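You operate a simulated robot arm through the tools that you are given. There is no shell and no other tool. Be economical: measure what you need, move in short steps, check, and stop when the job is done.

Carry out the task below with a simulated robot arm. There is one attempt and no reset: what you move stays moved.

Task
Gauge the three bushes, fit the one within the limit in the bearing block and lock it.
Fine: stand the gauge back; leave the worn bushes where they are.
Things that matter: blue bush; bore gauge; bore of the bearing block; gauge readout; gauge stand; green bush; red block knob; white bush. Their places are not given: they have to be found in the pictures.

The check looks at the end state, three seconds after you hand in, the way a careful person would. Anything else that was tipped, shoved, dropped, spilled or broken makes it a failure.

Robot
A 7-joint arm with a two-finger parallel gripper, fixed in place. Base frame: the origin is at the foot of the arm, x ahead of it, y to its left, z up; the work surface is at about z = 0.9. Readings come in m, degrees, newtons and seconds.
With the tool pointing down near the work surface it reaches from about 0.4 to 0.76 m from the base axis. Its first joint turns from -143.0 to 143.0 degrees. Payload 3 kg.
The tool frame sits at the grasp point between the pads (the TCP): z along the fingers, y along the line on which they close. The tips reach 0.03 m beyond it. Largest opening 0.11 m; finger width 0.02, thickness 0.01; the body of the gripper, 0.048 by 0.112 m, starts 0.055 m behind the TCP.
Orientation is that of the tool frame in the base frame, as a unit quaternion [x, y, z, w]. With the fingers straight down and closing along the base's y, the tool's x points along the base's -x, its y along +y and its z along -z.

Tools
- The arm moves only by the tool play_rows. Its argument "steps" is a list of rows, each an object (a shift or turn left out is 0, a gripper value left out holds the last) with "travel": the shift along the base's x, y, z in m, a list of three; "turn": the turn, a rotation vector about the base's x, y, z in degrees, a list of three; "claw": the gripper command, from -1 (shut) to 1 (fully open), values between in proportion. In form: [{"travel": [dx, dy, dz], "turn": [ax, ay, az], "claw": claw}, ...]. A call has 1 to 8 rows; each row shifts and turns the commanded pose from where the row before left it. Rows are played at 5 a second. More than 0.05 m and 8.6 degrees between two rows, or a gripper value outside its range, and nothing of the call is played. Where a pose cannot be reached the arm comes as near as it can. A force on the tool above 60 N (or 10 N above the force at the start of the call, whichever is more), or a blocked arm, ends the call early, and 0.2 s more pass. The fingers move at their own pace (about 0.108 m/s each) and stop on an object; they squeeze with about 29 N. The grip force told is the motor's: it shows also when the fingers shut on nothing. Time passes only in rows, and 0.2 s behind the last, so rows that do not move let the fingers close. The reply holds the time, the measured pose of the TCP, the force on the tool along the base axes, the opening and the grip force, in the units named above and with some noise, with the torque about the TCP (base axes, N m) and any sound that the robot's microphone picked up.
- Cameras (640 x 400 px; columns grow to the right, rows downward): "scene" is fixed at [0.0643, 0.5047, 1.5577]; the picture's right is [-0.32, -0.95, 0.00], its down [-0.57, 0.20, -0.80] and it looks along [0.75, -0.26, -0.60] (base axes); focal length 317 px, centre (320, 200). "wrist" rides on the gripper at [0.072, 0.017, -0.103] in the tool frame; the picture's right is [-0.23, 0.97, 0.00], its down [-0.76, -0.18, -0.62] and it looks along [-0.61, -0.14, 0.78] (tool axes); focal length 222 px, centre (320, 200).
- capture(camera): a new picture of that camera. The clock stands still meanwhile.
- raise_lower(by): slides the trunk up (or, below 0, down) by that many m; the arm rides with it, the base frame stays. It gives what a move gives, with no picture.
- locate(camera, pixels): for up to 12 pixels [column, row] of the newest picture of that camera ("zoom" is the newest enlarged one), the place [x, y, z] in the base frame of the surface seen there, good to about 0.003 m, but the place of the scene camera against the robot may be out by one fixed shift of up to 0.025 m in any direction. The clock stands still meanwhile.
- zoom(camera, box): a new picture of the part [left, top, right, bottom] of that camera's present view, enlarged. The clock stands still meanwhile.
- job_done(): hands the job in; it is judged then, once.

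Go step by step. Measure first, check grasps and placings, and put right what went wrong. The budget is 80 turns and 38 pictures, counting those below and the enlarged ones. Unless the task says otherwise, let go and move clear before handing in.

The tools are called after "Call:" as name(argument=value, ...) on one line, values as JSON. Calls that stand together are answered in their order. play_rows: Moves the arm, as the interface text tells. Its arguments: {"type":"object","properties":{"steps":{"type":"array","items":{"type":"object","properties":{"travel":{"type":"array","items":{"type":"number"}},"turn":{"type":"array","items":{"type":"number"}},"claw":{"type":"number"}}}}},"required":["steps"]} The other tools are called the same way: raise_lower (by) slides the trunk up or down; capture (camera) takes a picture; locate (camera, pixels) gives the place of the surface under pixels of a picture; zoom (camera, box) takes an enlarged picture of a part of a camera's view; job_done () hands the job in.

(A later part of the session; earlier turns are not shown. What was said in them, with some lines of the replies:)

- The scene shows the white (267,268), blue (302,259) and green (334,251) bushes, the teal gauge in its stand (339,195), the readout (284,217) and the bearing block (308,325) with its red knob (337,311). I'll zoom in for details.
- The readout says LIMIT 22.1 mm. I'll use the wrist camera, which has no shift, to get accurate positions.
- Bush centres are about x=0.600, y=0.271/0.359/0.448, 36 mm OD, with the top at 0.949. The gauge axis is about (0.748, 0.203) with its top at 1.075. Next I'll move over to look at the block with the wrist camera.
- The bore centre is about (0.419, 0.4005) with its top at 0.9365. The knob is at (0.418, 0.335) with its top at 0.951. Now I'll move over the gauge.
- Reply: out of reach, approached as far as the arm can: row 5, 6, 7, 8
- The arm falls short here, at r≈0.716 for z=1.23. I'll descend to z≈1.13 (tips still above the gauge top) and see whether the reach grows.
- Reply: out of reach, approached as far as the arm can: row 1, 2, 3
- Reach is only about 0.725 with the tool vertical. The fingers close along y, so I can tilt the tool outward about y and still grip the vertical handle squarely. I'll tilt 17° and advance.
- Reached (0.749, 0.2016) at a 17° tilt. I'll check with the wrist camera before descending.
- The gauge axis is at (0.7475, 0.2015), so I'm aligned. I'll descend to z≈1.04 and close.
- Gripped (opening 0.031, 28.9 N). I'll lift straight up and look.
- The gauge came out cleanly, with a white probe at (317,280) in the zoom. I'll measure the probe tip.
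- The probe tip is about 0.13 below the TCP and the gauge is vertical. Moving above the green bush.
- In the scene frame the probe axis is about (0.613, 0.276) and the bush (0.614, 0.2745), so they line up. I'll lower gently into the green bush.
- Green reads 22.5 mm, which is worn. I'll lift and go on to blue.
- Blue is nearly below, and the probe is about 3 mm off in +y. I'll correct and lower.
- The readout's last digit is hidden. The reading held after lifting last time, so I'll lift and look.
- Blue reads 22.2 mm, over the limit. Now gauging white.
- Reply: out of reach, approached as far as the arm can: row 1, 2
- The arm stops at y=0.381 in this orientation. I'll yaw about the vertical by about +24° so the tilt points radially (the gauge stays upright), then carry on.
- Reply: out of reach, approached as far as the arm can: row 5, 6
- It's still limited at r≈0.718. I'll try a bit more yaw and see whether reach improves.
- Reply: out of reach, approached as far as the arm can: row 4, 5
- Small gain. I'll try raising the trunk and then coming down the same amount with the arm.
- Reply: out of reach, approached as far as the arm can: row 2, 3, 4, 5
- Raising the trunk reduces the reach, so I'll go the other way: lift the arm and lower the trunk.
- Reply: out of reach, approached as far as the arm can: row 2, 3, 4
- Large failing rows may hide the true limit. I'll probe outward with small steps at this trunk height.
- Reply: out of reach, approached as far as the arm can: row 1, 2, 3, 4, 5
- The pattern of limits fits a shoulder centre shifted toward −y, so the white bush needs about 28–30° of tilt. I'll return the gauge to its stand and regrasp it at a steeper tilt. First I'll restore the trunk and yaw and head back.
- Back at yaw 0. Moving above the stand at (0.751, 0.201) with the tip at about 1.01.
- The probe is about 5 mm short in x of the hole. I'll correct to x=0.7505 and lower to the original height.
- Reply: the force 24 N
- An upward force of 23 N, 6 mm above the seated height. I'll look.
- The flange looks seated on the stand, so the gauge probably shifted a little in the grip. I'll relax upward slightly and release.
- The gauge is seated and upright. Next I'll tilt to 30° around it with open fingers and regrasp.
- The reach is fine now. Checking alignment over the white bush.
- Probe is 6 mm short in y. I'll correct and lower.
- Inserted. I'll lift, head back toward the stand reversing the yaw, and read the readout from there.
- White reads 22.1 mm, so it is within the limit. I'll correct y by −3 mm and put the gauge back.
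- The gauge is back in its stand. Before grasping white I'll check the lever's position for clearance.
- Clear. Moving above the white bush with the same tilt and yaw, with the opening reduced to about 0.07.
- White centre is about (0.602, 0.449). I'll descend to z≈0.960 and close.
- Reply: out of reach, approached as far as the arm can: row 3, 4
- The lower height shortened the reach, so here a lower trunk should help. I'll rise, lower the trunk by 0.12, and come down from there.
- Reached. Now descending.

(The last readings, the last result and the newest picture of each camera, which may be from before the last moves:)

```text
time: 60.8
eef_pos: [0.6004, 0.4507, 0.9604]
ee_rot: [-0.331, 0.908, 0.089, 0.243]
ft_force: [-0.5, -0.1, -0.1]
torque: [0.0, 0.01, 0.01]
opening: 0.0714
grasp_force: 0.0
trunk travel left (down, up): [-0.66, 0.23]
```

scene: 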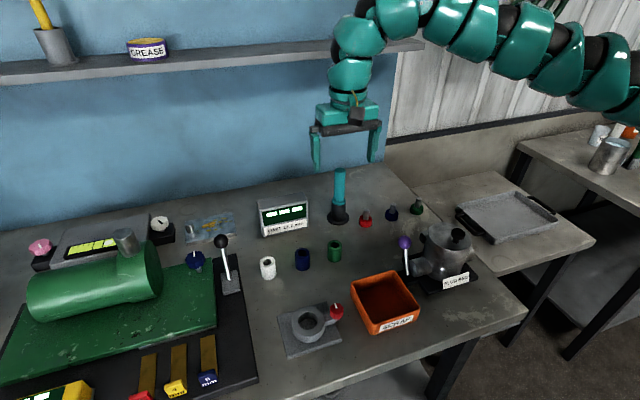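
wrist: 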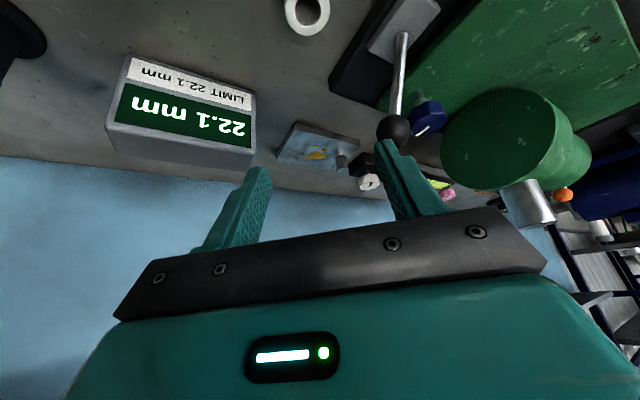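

Call:
play_rows(steps=[{"claw": 0}, {"claw": -0.2}, {"claw": -0.5}, {"claw": -1}, {"claw": -1}, {"claw": -1}])

Call:
zoom(camera="scene", box=[210, 190, 338, 290])

```text
time: 62.2
eef_pos: [0.6005, 0.451, 0.9609]
ee_rot: [-0.331, 0.907, 0.088, 0.243]
ft_force: [0.0, -0.4, 1.1]
torque: [-0.05, -0.03, 0.02]
opening: 0.0333
grasp_force: 29.7
trunk travel left (down, up): [-0.66, 0.23]
```

```text
4.00 times, centred on (274, 240) of scene
```

zoom: 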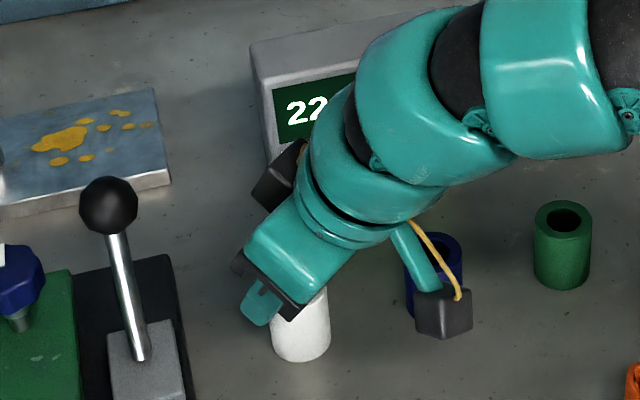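

White bush gripped (opening 0.033). I'll lift and carry it over the block.

Call:
play_rows(steps=[{"travel": [0, 0, 0.04]}, {"travel": [0, 0, 0.04]}, {"travel": [-0.0363, -0.0101, 0]}, {"travel": [-0.0363, -0.0101, 0]}, {"travel": [-0.0363, -0.0101, 0]}, {"travel": [-0.0363, -0.0101, 0]}, {"travel": [-0.0363, -0.0101, 0]}, {}])

Call:
play_rows(steps=[{}, {}])

Call:
zoom(camera="scene", box=[250, 260, 378, 360])

```text
time: 64.0
eef_pos: [0.4155, 0.3988, 1.0389]
ee_rot: [-0.331, 0.907, 0.089, 0.243]
ft_force: [-0.2, -0.3, -0.2]
torque: [0.01, 0.01, -0.01]
opening: 0.0327
grasp_force: 29.4
trunk travel left (down, up): [-0.66, 0.23]
```

```text
time: 64.6
eef_pos: [0.4168, 0.4007, 1.0399]
ee_rot: [-0.33, 0.908, 0.089, 0.243]
ft_force: [-0.1, -0.3, 0.2]
torque: [0.0, 0.01, -0.01]
opening: 0.0325
grasp_force: 29.4
trunk travel left (down, up): [-0.66, 0.23]
```

```text
4.00 times, centred on (314, 310) of scene
```

zoom: 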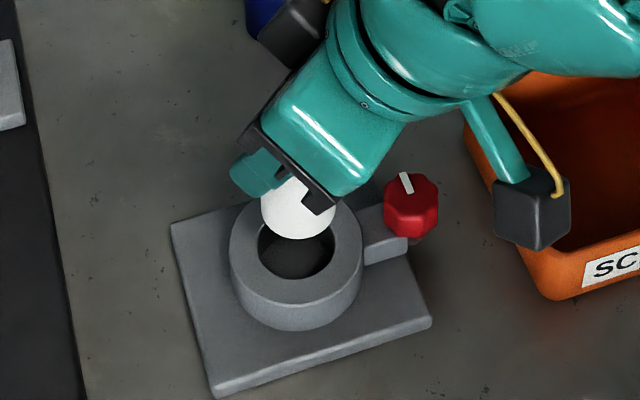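

Measuring the bush bottom against the bore rim in the same picture.

Call:
locate(camera="zoom", pixels=[[297, 234], [280, 228], [315, 228], [297, 225], [263, 205], [330, 215], [294, 282], [254, 245], [337, 250], [295, 305], [232, 250], [361, 250]])

```text
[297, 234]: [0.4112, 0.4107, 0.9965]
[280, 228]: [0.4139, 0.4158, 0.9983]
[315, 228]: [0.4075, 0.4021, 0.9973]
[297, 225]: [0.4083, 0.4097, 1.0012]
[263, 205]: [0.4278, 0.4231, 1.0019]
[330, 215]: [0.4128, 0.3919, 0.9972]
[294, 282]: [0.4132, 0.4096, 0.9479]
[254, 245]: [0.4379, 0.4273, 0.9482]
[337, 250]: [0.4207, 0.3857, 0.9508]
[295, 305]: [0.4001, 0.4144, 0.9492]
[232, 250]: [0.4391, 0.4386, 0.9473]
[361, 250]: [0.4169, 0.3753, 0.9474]
```

I'll check that the bush hangs vertical before trusting its bottom position.

Call:
locate(camera="zoom", pixels=[[285, 185], [287, 195], [290, 205], [292, 215], [294, 225], [296, 232], [297, 236], [265, 210], [270, 225], [325, 229], [335, 205]])

Call:
zoom(camera="wrist", box=[200, 0, 440, 150])

```text
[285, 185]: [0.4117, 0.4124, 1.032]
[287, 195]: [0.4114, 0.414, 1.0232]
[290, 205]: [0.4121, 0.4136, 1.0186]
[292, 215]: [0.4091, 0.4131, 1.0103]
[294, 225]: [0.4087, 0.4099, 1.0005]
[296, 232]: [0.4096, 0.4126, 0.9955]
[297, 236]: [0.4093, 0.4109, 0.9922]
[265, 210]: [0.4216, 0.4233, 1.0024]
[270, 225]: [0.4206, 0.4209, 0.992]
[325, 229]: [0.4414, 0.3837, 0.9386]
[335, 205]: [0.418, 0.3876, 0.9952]
```

```text
2.67 times, centred on (320, 75) of wrist
```

zoom: 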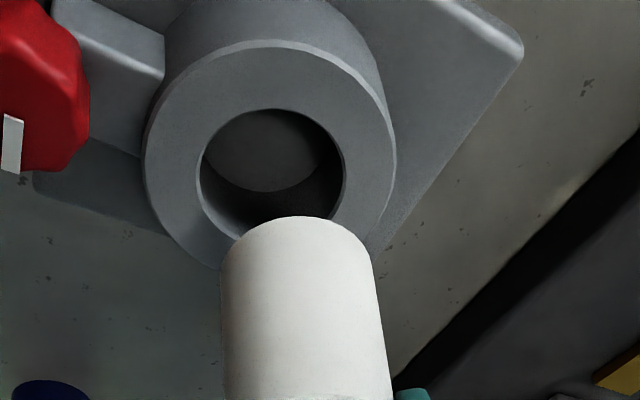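

Call:
locate(camera="zoom", pixels=[[297, 222], [297, 240], [260, 232], [340, 232], [228, 262], [366, 262], [148, 150], [390, 165], [268, 44], [198, 165], [347, 165], [275, 105]])

```text
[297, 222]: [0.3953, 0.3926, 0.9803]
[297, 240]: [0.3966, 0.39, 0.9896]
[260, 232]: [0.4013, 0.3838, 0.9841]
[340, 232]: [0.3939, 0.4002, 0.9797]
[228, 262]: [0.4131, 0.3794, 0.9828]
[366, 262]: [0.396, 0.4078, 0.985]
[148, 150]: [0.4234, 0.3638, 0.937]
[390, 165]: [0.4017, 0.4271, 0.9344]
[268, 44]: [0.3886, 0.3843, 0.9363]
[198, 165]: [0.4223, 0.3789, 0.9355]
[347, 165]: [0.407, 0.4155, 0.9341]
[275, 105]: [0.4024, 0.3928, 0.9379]
```

Both cameras agree that the bush must go +8.5 mm in x. I'll shift, lower to just above the bore, and recheck.

Call:
play_rows(steps=[{"travel": [0.0085, -0.0004, 0]}, {"travel": [0, 0, -0.02]}, {"travel": [0, 0, -0.015]}, {}, {}])

Call:
zoom(camera="wrist", box=[200, 0, 440, 150])

Call:
zoom(camera="scene", box=[250, 260, 378, 360])

```text
time: 65.8
eef_pos: [0.424, 0.3974, 1.0044]
ee_rot: [-0.33, 0.908, 0.088, 0.243]
ft_force: [0.3, -0.3, -0.5]
torque: [0.0, 0.04, -0.01]
opening: 0.0327
grasp_force: 28.7
trunk travel left (down, up): [-0.66, 0.23]
```

```text
2.67 times, centred on (320, 75) of wrist
```

zoom: 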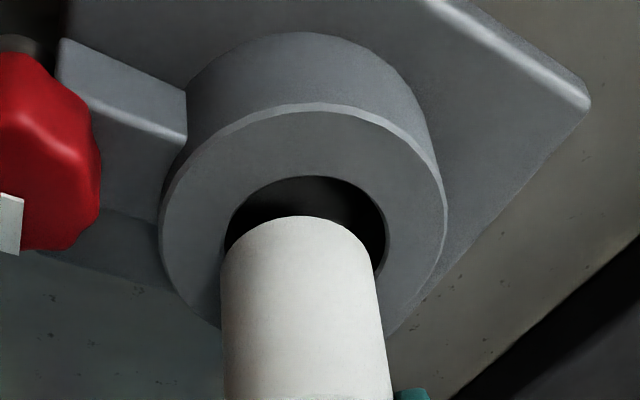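

```text
4.00 times, centred on (314, 310) of scene
```

zoom: 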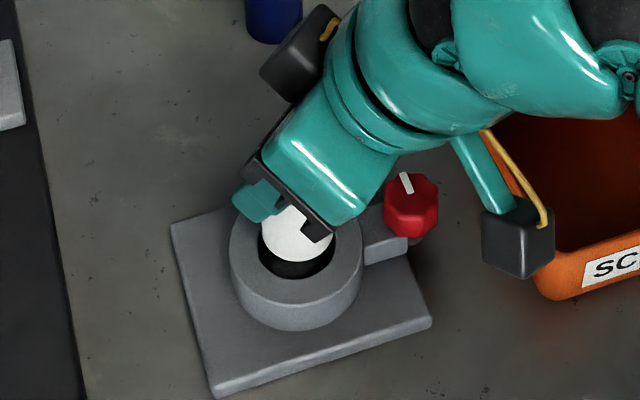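

Call:
locate(camera="scene", pixels=[[310, 315]])

Call:
locate(camera="zoom", pixels=[[298, 255], [285, 253], [315, 252], [265, 235], [330, 240], [296, 258], [294, 282], [255, 250], [336, 255], [295, 305], [232, 250], [361, 250]])

```text
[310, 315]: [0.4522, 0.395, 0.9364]
```

```text
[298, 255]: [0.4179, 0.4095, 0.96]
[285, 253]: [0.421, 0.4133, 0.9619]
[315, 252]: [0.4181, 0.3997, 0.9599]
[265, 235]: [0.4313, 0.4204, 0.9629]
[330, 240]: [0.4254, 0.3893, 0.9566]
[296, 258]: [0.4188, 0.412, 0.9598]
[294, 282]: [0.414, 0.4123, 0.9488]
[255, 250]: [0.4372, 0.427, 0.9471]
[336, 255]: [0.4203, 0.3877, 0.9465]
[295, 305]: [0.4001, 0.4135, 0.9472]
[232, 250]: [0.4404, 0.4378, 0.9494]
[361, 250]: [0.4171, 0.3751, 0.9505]
```

The bush (0.4337, 0.4045) and bore (0.434, 0.405) agree in the scene frame. I'll lower in gently.

Call:
play_rows(steps=[{"travel": [0, 0, -0.006]}, {"travel": [0, 0, -0.006]}, {"travel": [0, 0, -0.005]}, {}])

```text
time: 66.8
eef_pos: [0.4231, 0.3995, 0.9886]
ee_rot: [-0.331, 0.907, 0.089, 0.245]
ft_force: [-18.0, -17.3, 68.8]
torque: [0.76, -3.64, 0.06]
opening: 0.0324
grasp_force: 21.6
trunk travel left (down, up): [-0.66, 0.23]
```

Hit 69 N while entering. I'll back off 6 mm and look.

Call:
play_rows(steps=[{"travel": [0, 0, 0.006]}, {"travel": [0, 0, 0.004]}, {}])

Call:
zoom(camera="scene", box=[250, 260, 378, 360])

```text
time: 67.6
eef_pos: [0.4259, 0.3971, 0.9962]
ee_rot: [-0.33, 0.908, 0.088, 0.243]
ft_force: [-0.8, 0.8, -0.8]
torque: [-0.01, 0.0, 0.0]
opening: 0.0322
grasp_force: 29.4
trunk travel left (down, up): [-0.66, 0.23]
```

```text
4.00 times, centred on (314, 310) of scene
```

zoom: 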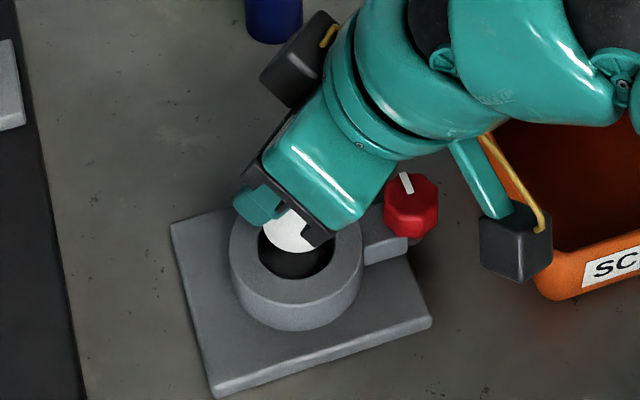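

Call:
locate(camera="zoom", pixels=[[292, 248], [290, 235], [286, 222], [282, 210], [270, 230], [266, 222], [305, 248], [278, 243], [318, 244], [322, 238], [294, 282]])

Call:
zoom(camera="wrist", box=[200, 0, 440, 150])

```text
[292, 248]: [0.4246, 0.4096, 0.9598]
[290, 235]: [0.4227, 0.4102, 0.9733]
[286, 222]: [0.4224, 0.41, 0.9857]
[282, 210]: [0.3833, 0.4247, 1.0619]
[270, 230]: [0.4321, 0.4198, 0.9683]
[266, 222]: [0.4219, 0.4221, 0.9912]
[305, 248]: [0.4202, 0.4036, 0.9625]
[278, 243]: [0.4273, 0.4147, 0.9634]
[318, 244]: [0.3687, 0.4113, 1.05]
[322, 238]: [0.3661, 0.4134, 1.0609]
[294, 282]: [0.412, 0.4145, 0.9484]
```

```text
2.67 times, centred on (320, 75) of wrist
```

zoom: 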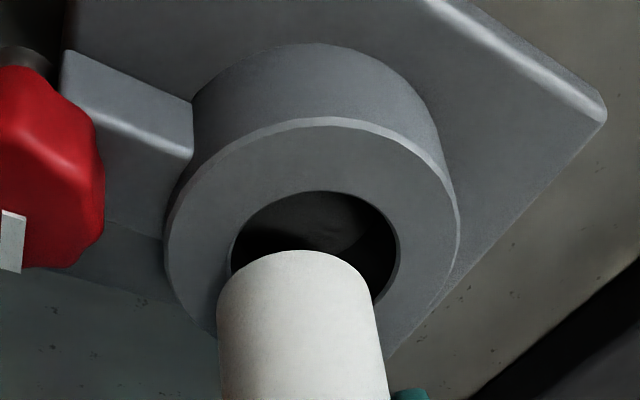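

Call:
locate(camera="zoom", pixels=[[296, 254], [250, 268], [340, 266], [224, 295], [365, 295], [300, 300], [168, 240], [457, 240], [318, 122], [229, 245], [402, 245], [316, 187]])

```text
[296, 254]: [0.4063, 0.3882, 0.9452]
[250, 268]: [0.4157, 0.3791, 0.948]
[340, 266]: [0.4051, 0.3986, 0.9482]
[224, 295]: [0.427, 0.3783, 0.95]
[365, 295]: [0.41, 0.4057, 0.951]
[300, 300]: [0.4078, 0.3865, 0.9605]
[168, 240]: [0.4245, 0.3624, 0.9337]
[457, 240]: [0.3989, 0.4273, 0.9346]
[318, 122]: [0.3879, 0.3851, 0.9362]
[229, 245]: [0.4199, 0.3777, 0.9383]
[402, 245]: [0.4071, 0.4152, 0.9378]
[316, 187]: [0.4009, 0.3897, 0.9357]
```

The far side of the bush caught the rim and tilted it slightly in the grip (about 5°). I'll stand it on the free table beside the block at (0.515, 0.37) and regrasp it with a vertical tool, where reach allows.

Call:
play_rows(steps=[{"travel": [0, 0, 0.03]}, {"travel": [0, 0, 0.03]}, {"travel": [0.045, -0.012, 0]}, {"travel": [0.048, -0.013, 0]}, {"travel": [0, 0, -0.04], "turn": [-2.5, 3, 0]}, {"travel": [0, 0, -0.04]}, {}])

```text
time: 69.2
eef_pos: [0.5206, 0.374, 0.9781]
ee_rot: [-0.333, 0.916, 0.077, 0.211]
ft_force: [0.0, 0.2, -0.7]
torque: [0.05, -0.02, 0.01]
opening: 0.0325
grasp_force: 29.6
trunk travel left (down, up): [-0.66, 0.23]
```

Lowering to touch the table (expected around TCP z≈0.951).

Call:
play_rows(steps=[{"travel": [0, 0, -0.012]}, {"travel": [0, 0, -0.009]}, {"travel": [0, 0, -0.005]}, {"travel": [0, 0, -0.002]}, {}])

```text
time: 70.4
eef_pos: [0.5202, 0.3733, 0.9531]
ee_rot: [-0.333, 0.915, 0.079, 0.214]
ft_force: [3.8, 2.4, 21.4]
torque: [0.33, -0.49, -0.01]
opening: 0.0324
grasp_force: 28.8
trunk travel left (down, up): [-0.66, 0.23]
```

Touching the table. Release, rise, and bring the tool vertical.

Call:
play_rows(steps=[{"travel": [0, 0, 0.001]}, {"claw": -0.3}, {"claw": 0}, {"claw": 0.3}, {}, {"travel": [0, 0, 0.04]}, {"travel": [0, 0, 0.04]}, {"travel": [0, 0, 0.04]}])

Call:
play_rows(steps=[{"turn": [-5.3, 6.3, 0]}, {"turn": [-5.3, 6.3, 0]}, {"turn": [-5.3, 6.3, 0]}, {"turn": [-1.1, 1.3, 0]}, {"travel": [-0.02, 0, 0.03], "turn": [0, 0, -8]}, {"travel": [-0.02, 0, 0.03], "turn": [0, 0, -8]}, {"turn": [0, 0, -8]}, {"turn": [0, 0, -8]}])

Call:
play_rows(steps=[{"turn": [0, 0, -8]}, {}, {}])

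Call:
zoom(camera="wrist", box=[160, 0, 480, 200])

```text
time: 72.2
eef_pos: [0.5202, 0.3729, 1.0717]
ee_rot: [-0.335, 0.915, 0.077, 0.212]
ft_force: [0.6, -0.5, -0.6]
torque: [0.01, 0.02, 0.02]
opening: 0.0716
grasp_force: 0.1
trunk travel left (down, up): [-0.66, 0.23]
```

```text
time: 74.0
eef_pos: [0.4777, 0.3745, 1.1306]
ee_rot: [-0.069, 0.998, 0.0, -0.003]
ft_force: [0.8, 0.2, 0.5]
torque: [-0.02, -0.01, 0.01]
opening: 0.0716
grasp_force: 0.0
trunk travel left (down, up): [-0.66, 0.23]
```

```text
time: 74.8
eef_pos: [0.4772, 0.3738, 1.131]
ee_rot: [-0.001, 1.0, 0.0, -0.003]
ft_force: [-0.5, -0.6, -0.8]
torque: [-0.03, -0.03, 0.03]
opening: 0.0714
grasp_force: 0.1
trunk travel left (down, up): [-0.66, 0.23]
```

```text
2.00 times, centred on (320, 100) of wrist
```

zoom: 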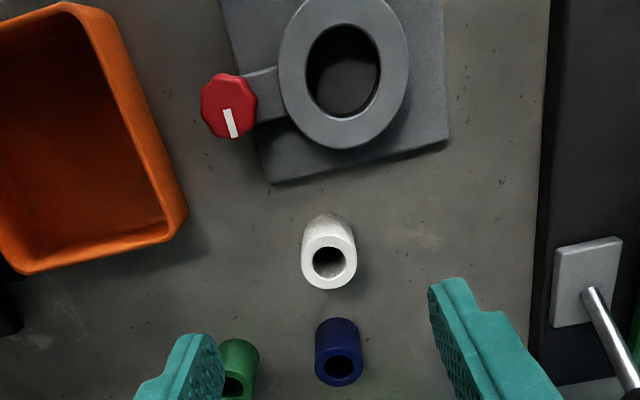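

The white bush stands upright with the tool now vertical. Measuring bush and bore together.

Call:
locate(camera="zoom", pixels=[[303, 263], [355, 260], [330, 288], [327, 238], [310, 281], [348, 280], [281, 75], [408, 70], [342, 147], [308, 72], [379, 68], [345, 115]])

Call:
locate(camera="zoom", pixels=[[203, 105], [255, 100], [228, 76], [233, 136], [229, 105], [225, 112], [234, 135], [340, 29], [290, 110], [395, 108], [335, 2], [357, 240]])

```text
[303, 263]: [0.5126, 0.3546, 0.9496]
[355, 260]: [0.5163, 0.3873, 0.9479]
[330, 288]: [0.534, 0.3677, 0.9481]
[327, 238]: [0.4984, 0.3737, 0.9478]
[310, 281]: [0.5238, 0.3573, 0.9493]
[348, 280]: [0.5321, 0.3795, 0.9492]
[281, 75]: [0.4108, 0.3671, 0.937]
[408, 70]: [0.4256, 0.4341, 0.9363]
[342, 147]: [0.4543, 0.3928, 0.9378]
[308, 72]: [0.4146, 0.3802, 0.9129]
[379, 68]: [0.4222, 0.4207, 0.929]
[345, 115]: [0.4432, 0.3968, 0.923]
```

```text
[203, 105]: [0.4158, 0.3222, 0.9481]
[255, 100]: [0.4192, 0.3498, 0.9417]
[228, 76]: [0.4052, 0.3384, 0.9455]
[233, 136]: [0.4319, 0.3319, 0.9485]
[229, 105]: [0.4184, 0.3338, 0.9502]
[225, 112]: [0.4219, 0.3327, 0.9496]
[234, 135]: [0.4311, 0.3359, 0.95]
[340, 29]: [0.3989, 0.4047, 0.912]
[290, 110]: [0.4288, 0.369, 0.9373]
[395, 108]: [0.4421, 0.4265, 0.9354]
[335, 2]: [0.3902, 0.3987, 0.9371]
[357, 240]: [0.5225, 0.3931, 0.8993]
```

Bush at (0.5165, 0.3708); bore at (0.4205, 0.3998). Descend with the vertical tool onto the bush and close.

Call:
play_rows(steps=[{"travel": [0.02, -0.0015, -0.03]}, {"travel": [0.0193, -0.0015, -0.03]}, {"travel": [0, 0, -0.04]}, {"travel": [0, 0, -0.04]}, {"travel": [0, 0, -0.031]}, {}, {}])

```text
time: 76.4
eef_pos: [0.5166, 0.3688, 0.9583]
ee_rot: [0.0, 1.0, 0.0, -0.003]
ft_force: [-0.6, 0.1, -0.3]
torque: [0.03, -0.02, -0.01]
opening: 0.0715
grasp_force: 0.1
trunk travel left (down, up): [-0.66, 0.23]
```

Call:
play_rows(steps=[{"travel": [0, 0.001, 0.002], "claw": 0}, {"claw": -0.2}, {"claw": -0.5}, {"claw": -1}, {"claw": -1}, {"claw": -1}, {}])

Call:
play_rows(steps=[{"travel": [0, 0, 0.035]}, {"travel": [0, 0, 0.035]}, {"travel": [-0.032, 0.0097, 0]}, {"travel": [-0.032, 0.0097, 0]}, {"travel": [-0.032, 0.0096, 0]}, {}, {}])

Call:
play_rows(steps=[{}])

```text
time: 78.0
eef_pos: [0.5172, 0.37, 0.9613]
ee_rot: [-0.001, 1.0, 0.0, -0.003]
ft_force: [-0.3, 0.0, 2.3]
torque: [0.02, -0.07, -0.03]
opening: 0.036
grasp_force: 29.0
trunk travel left (down, up): [-0.66, 0.23]
```

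```text
time: 79.6
eef_pos: [0.4234, 0.4029, 1.035]
ee_rot: [0.0, 1.0, 0.0, -0.001]
ft_force: [0.1, -0.3, -0.6]
torque: [-0.01, -0.01, -0.02]
opening: 0.0361
grasp_force: 29.1
trunk travel left (down, up): [-0.66, 0.23]
```

```text
time: 80.0
eef_pos: [0.4237, 0.4009, 1.0355]
ee_rot: [0.0, 1.0, 0.0, -0.002]
ft_force: [-0.1, -0.2, -0.5]
torque: [0.0, 0.01, -0.01]
opening: 0.0359
grasp_force: 29.1
trunk travel left (down, up): [-0.66, 0.23]
```

The grip is now true (opening 0.036 = full diameter). I'll verify the alignment over the bore from the wrist.

Call:
zoom(camera="wrist", box=[200, 0, 440, 150])

Call:
locate(camera="zoom", pixels=[[296, 222], [260, 235], [340, 235], [228, 262], [366, 262]])

```text
2.67 times, centred on (320, 75) of wrist
```

zoom: 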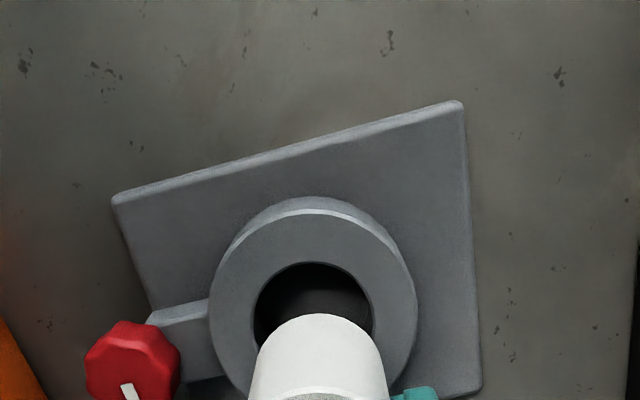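

```text
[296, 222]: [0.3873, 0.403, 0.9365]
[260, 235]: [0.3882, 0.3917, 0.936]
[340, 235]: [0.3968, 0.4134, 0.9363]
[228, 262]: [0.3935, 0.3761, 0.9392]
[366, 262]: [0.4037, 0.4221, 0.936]
```

Call:
locate(camera="zoom", pixels=[[320, 317], [290, 324], [352, 324], [266, 345], [376, 345], [260, 370], [384, 370]])

Call:
locate(camera="zoom", pixels=[[312, 214], [212, 300], [414, 295], [235, 240], [390, 238], [312, 261], [253, 310], [373, 308], [225, 365], [408, 345]])

```text
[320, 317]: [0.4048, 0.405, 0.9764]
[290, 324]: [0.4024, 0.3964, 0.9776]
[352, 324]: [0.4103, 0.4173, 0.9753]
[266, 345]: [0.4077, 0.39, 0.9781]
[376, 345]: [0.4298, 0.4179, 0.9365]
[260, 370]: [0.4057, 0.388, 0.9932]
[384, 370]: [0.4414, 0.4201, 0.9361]
```

```text
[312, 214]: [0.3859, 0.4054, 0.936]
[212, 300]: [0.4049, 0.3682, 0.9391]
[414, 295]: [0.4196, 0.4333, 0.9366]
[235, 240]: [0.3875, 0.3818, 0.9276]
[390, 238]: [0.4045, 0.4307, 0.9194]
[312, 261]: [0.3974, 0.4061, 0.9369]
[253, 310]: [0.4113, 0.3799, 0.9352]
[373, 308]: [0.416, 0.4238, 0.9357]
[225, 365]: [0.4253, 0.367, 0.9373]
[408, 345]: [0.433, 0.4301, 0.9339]
```

The bush is about (+1.5, +1.5) mm off. I'll correct and lower into the bore in small steps.

Call:
play_rows(steps=[{"travel": [-0.0018, -0.0013, 0]}, {"travel": [0, 0, -0.02]}, {"travel": [0, 0, -0.012]}, {"travel": [0, 0, -0.005]}, {"travel": [0, 0, -0.004]}, {"travel": [0, 0, -0.004]}, {}])

```text
time: 81.6
eef_pos: [0.4209, 0.3984, 0.9865]
ee_rot: [0.0, 1.0, -0.001, -0.002]
ft_force: [-0.2, 0.6, -0.7]
torque: [0.01, 0.01, 0.0]
opening: 0.0362
grasp_force: 28.9
trunk travel left (down, up): [-0.66, 0.23]
```

It's in the bore with no force. I'll continue down to the floor.

Call:
play_rows(steps=[{"travel": [0, 0, -0.005]}, {"travel": [0, 0, -0.004]}, {"travel": [0, 0, -0.003]}, {"travel": [0, 0, -0.002]}, {"travel": [0, 0, -0.002]}, {}])

```text
time: 83.0
eef_pos: [0.4216, 0.3987, 0.9728]
ee_rot: [0.0, 1.0, 0.002, -0.002]
ft_force: [2.4, 1.4, 25.3]
torque: [-0.18, -0.11, -0.12]
opening: 0.0361
grasp_force: 28.8
trunk travel left (down, up): [-0.66, 0.23]
```

Floor contact at TCP 0.973 (bottom ≈0.911), so it is seated. Release, rise, and look.

Call:
play_rows(steps=[{"travel": [0, 0, 0.001]}, {"claw": -0.2}, {"claw": 0.1}, {"claw": 0.1}, {"travel": [0, 0, 0.03]}, {"travel": [0, 0, 0.04]}, {"travel": [0, -0.03, 0.03]}, {}])

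Call:
zoom(camera="scene", box=[260, 270, 380, 350])

```text
time: 84.8
eef_pos: [0.4198, 0.3692, 1.0684]
ee_rot: [-0.002, 1.0, -0.001, -0.004]
ft_force: [-1.1, -0.4, -0.9]
torque: [-0.02, 0.01, 0.02]
opening: 0.0607
grasp_force: 0.1
trunk travel left (down, up): [-0.66, 0.23]
```

```text
5.00 times, centred on (320, 310) of scene
```

zoom: 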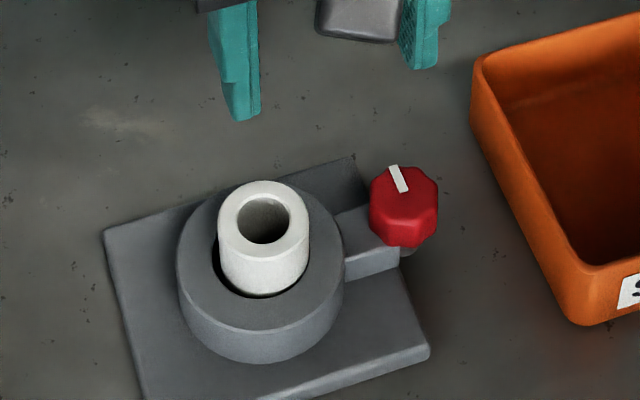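

The bush is seated upright. Next the knob at (0.4183, 0.3358): I'll pre-rotate the tool +40°, set the opening to about 0.045, and go over it.

Call:
play_rows(steps=[{"travel": [-0.0015, -0.0335, 0], "turn": [0, 0, 8], "claw": -0.15}, {"turn": [0, 0, 8]}, {"turn": [0, 0, 8]}, {"turn": [0, 0, 8]}, {"turn": [0, 0, 8]}, {"travel": [0, 0, -0.03]}, {"travel": [0, 0, -0.03]}, {}])

Call:
zoom(camera="scene", box=[260, 270, 380, 350])

```text
time: 86.6
eef_pos: [0.4212, 0.3362, 1.0109]
ee_rot: [-0.343, 0.939, -0.001, -0.002]
ft_force: [0.2, 0.3, -0.7]
torque: [0.0, -0.03, 0.0]
opening: 0.0469
grasp_force: 0.0
trunk travel left (down, up): [-0.66, 0.23]
```

```text
5.00 times, centred on (320, 310) of scene
```

zoom: 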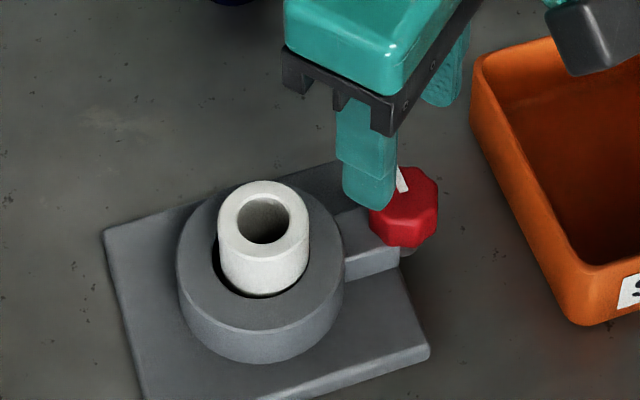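

Positioned well with the bush clear. I'll descend to z≈0.969 and close on the knob.

Call:
play_rows(steps=[{"travel": [-0.002, 0, -0.02]}, {"travel": [0, 0, -0.015]}, {"travel": [0, 0, -0.006]}, {}, {"claw": -1}, {"claw": -1}, {"claw": -1}])

```text
time: 88.2
eef_pos: [0.4196, 0.3371, 0.9863]
ee_rot: [-0.342, 0.94, -0.001, -0.003]
ft_force: [-1.0, -0.4, 0.4]
torque: [0.01, 0.02, 0.0]
opening: 0.0
grasp_force: 29.3
out of reach, approached as far as the arm can: row 2
trunk travel left (down, up): [-0.66, 0.23]
```

The arm couldn't get that low with the trunk down, and the fingers shut just above the knob. I'll reopen, raise the trunk 0.14, and descend again.

Call:
play_rows(steps=[{"travel": [0, 0, 0.01]}, {"claw": -0.15}, {"claw": -0.15}])

Call:
raise_lower(by=0.14)

Call:
play_rows(steps=[{"travel": [0, 0, -0.035]}, {"travel": [0, 0, -0.035]}, {"travel": [0, 0, -0.035]}, {"travel": [0, 0, -0.02]}, {}, {}])

```text
time: 89.0
eef_pos: [0.4195, 0.3375, 0.9972]
ee_rot: [-0.342, 0.94, 0.0, -0.003]
ft_force: [-0.3, -0.7, 0.0]
torque: [0.0, -0.01, 0.0]
opening: 0.0466
grasp_force: 0.0
trunk travel left (down, up): [-0.66, 0.23]
```

```text
time: 90.7
eef_pos: [0.4186, 0.3373, 1.1362]
ee_rot: [-0.343, 0.939, 0.0, -0.003]
ft_force: [-0.4, 0.1, -0.3]
torque: [0.0, -0.02, 0.0]
opening: 0.0468
grasp_force: 0.0
trunk travel left (down, up): [-0.8, 0.09]
```

```text
time: 92.1
eef_pos: [0.4182, 0.336, 1.0121]
ee_rot: [-0.343, 0.939, -0.001, -0.002]
ft_force: [0.9, 0.2, -0.4]
torque: [0.01, 0.01, 0.0]
opening: 0.0464
grasp_force: 0.0
trunk travel left (down, up): [-0.8, 0.09]
```

Call:
play_rows(steps=[{"travel": [0, 0, -0.02]}, {"travel": [0, 0, -0.015]}, {"travel": [0, 0, -0.008]}, {}, {}])

```text
time: 93.3
eef_pos: [0.4185, 0.3365, 0.9677]
ee_rot: [-0.342, 0.94, 0.0, -0.002]
ft_force: [-1.4, -0.1, -0.3]
torque: [0.02, -0.01, 0.0]
opening: 0.0465
grasp_force: 0.1
trunk travel left (down, up): [-0.8, 0.09]
```

At height 0.968 around the knob. I'll close and turn clockwise a little to feel it.

Call:
play_rows(steps=[{"claw": -1}, {"claw": -1}, {"claw": -1}, {"turn": [0, 0, -8]}, {"turn": [0, 0, -8]}, {"turn": [0, 0, -8]}, {}])

```text
time: 94.9
eef_pos: [0.4204, 0.3353, 0.9682]
ee_rot: [-0.138, 0.99, -0.002, -0.005]
ft_force: [2.9, -12.1, -10.9]
torque: [-0.42, -0.09, 0.0]
opening: 0.0288
grasp_force: 44.9
trunk travel left (down, up): [-0.8, 0.09]
```

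It's turning with no blocking torque. Continuing clockwise.

Call:
play_rows(steps=[{"turn": [0, 0, -8]}, {"turn": [0, 0, -8]}, {"turn": [0, 0, -8]}, {"turn": [0, 0, -8]}, {"turn": [0, 0, -8]}, {"turn": [0, 0, -8]}, {}])

Call:
zoom(camera="scene", box=[260, 270, 380, 350])

```text
time: 96.5
eef_pos: [0.4185, 0.335, 0.9681]
ee_rot: [0.275, 0.961, 0.0, -0.003]
ft_force: [0.8, -17.0, -11.3]
torque: [-0.2, 0.09, -0.02]
opening: 0.029
grasp_force: 45.2
trunk travel left (down, up): [-0.8, 0.09]
```

```text
5.00 times, centred on (320, 310) of scene
```

zoom: 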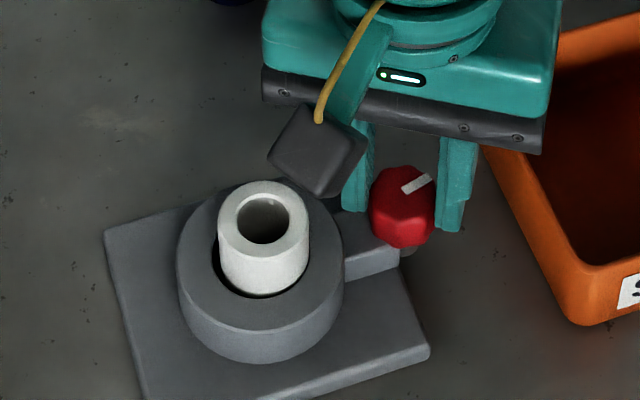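

The pointer is turning with the gripper (72° so far). Continuing about 24° and watching for a stop.

Call:
play_rows(steps=[{"turn": [0, 0, -6]}, {"turn": [0, 0, -6]}, {"turn": [0, 0, -6]}, {"turn": [0, 0, -6]}, {}])

```text
time: 97.7
eef_pos: [0.4183, 0.3365, 0.968]
ee_rot: [0.47, 0.883, 0.001, -0.003]
ft_force: [1.8, -14.9, -23.6]
torque: [0.18, 0.05, 0.02]
opening: 0.0288
grasp_force: 45.2
trunk travel left (down, up): [-0.8, 0.09]
5 turns are left
```

At 96° with no stop felt. I'll turn slightly further to feel for the end stop.

Call:
play_rows(steps=[{"turn": [0, 0, -6]}, {"turn": [0, 0, -6]}, {"turn": [0, 0, -6]}, {}])

```text
time: 98.7
eef_pos: [0.4194, 0.3358, 0.9682]
ee_rot: [0.602, 0.798, 0.001, -0.002]
ft_force: [3.6, -15.2, -22.8]
torque: [-0.08, -0.04, 0.02]
opening: 0.0288
grasp_force: 44.7
trunk travel left (down, up): [-0.8, 0.09]
4 turns are left
```

Now I'll release, rise clear, and look at the knob.

Call:
play_rows(steps=[{"claw": -0.4}, {"claw": -0.15}, {"claw": -0.15}, {"travel": [0, 0, 0.03]}, {"travel": [0, 0, 0.045]}, {"travel": [0, 0, 0.045]}, {"travel": [0, 0, 0.045]}, {}])

Call:
zoom(camera="scene", box=[260, 270, 380, 350])

```text
time: 100.5
eef_pos: [0.4179, 0.3398, 1.1386]
ee_rot: [0.602, 0.798, 0.001, -0.002]
ft_force: [-0.6, 0.8, 0.7]
torque: [-0.02, 0.01, 0.0]
opening: 0.0467
grasp_force: 0.1
trunk travel left (down, up): [-0.8, 0.09]
```

```text
5.00 times, centred on (320, 310) of scene
3 turns are left
```

zoom: 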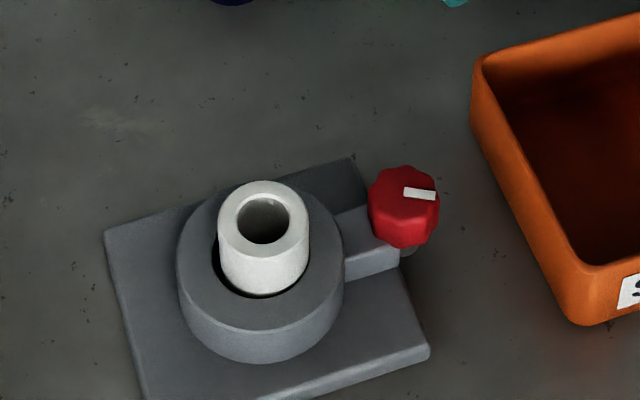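

The white bush (22.1 mm) is in the block, and the red knob has been turned about 115° clockwise. No stop or click confirmed the lock; green (22.5) and blue (22.2) are still in place and the gauge is back in its stand.

Call:
job_done()

```text
The job is handed in.
```

I gauged all three bushes and fitted the white one in the bearing block. I turned the red knob to lock it, but I couldn't confirm that it locked.

- **Readings:** white is 22.1 mm, within the 22.1 mm limit. Blue is 22.2 mm and green 22.5 mm, so both are worn and I left them where they were.
- **Fitting:** the white bush sits upright on the floor of the bore. My first try caught the rim and tilted it in the grip, so I stood it on the table, gripped it again and then seated it.
- **Lock:** I turned the knob about 115° clockwise. I felt no stop and heard no click, so the locked position is an assumption.
- **Gauge:** it is back in its stand, upright.
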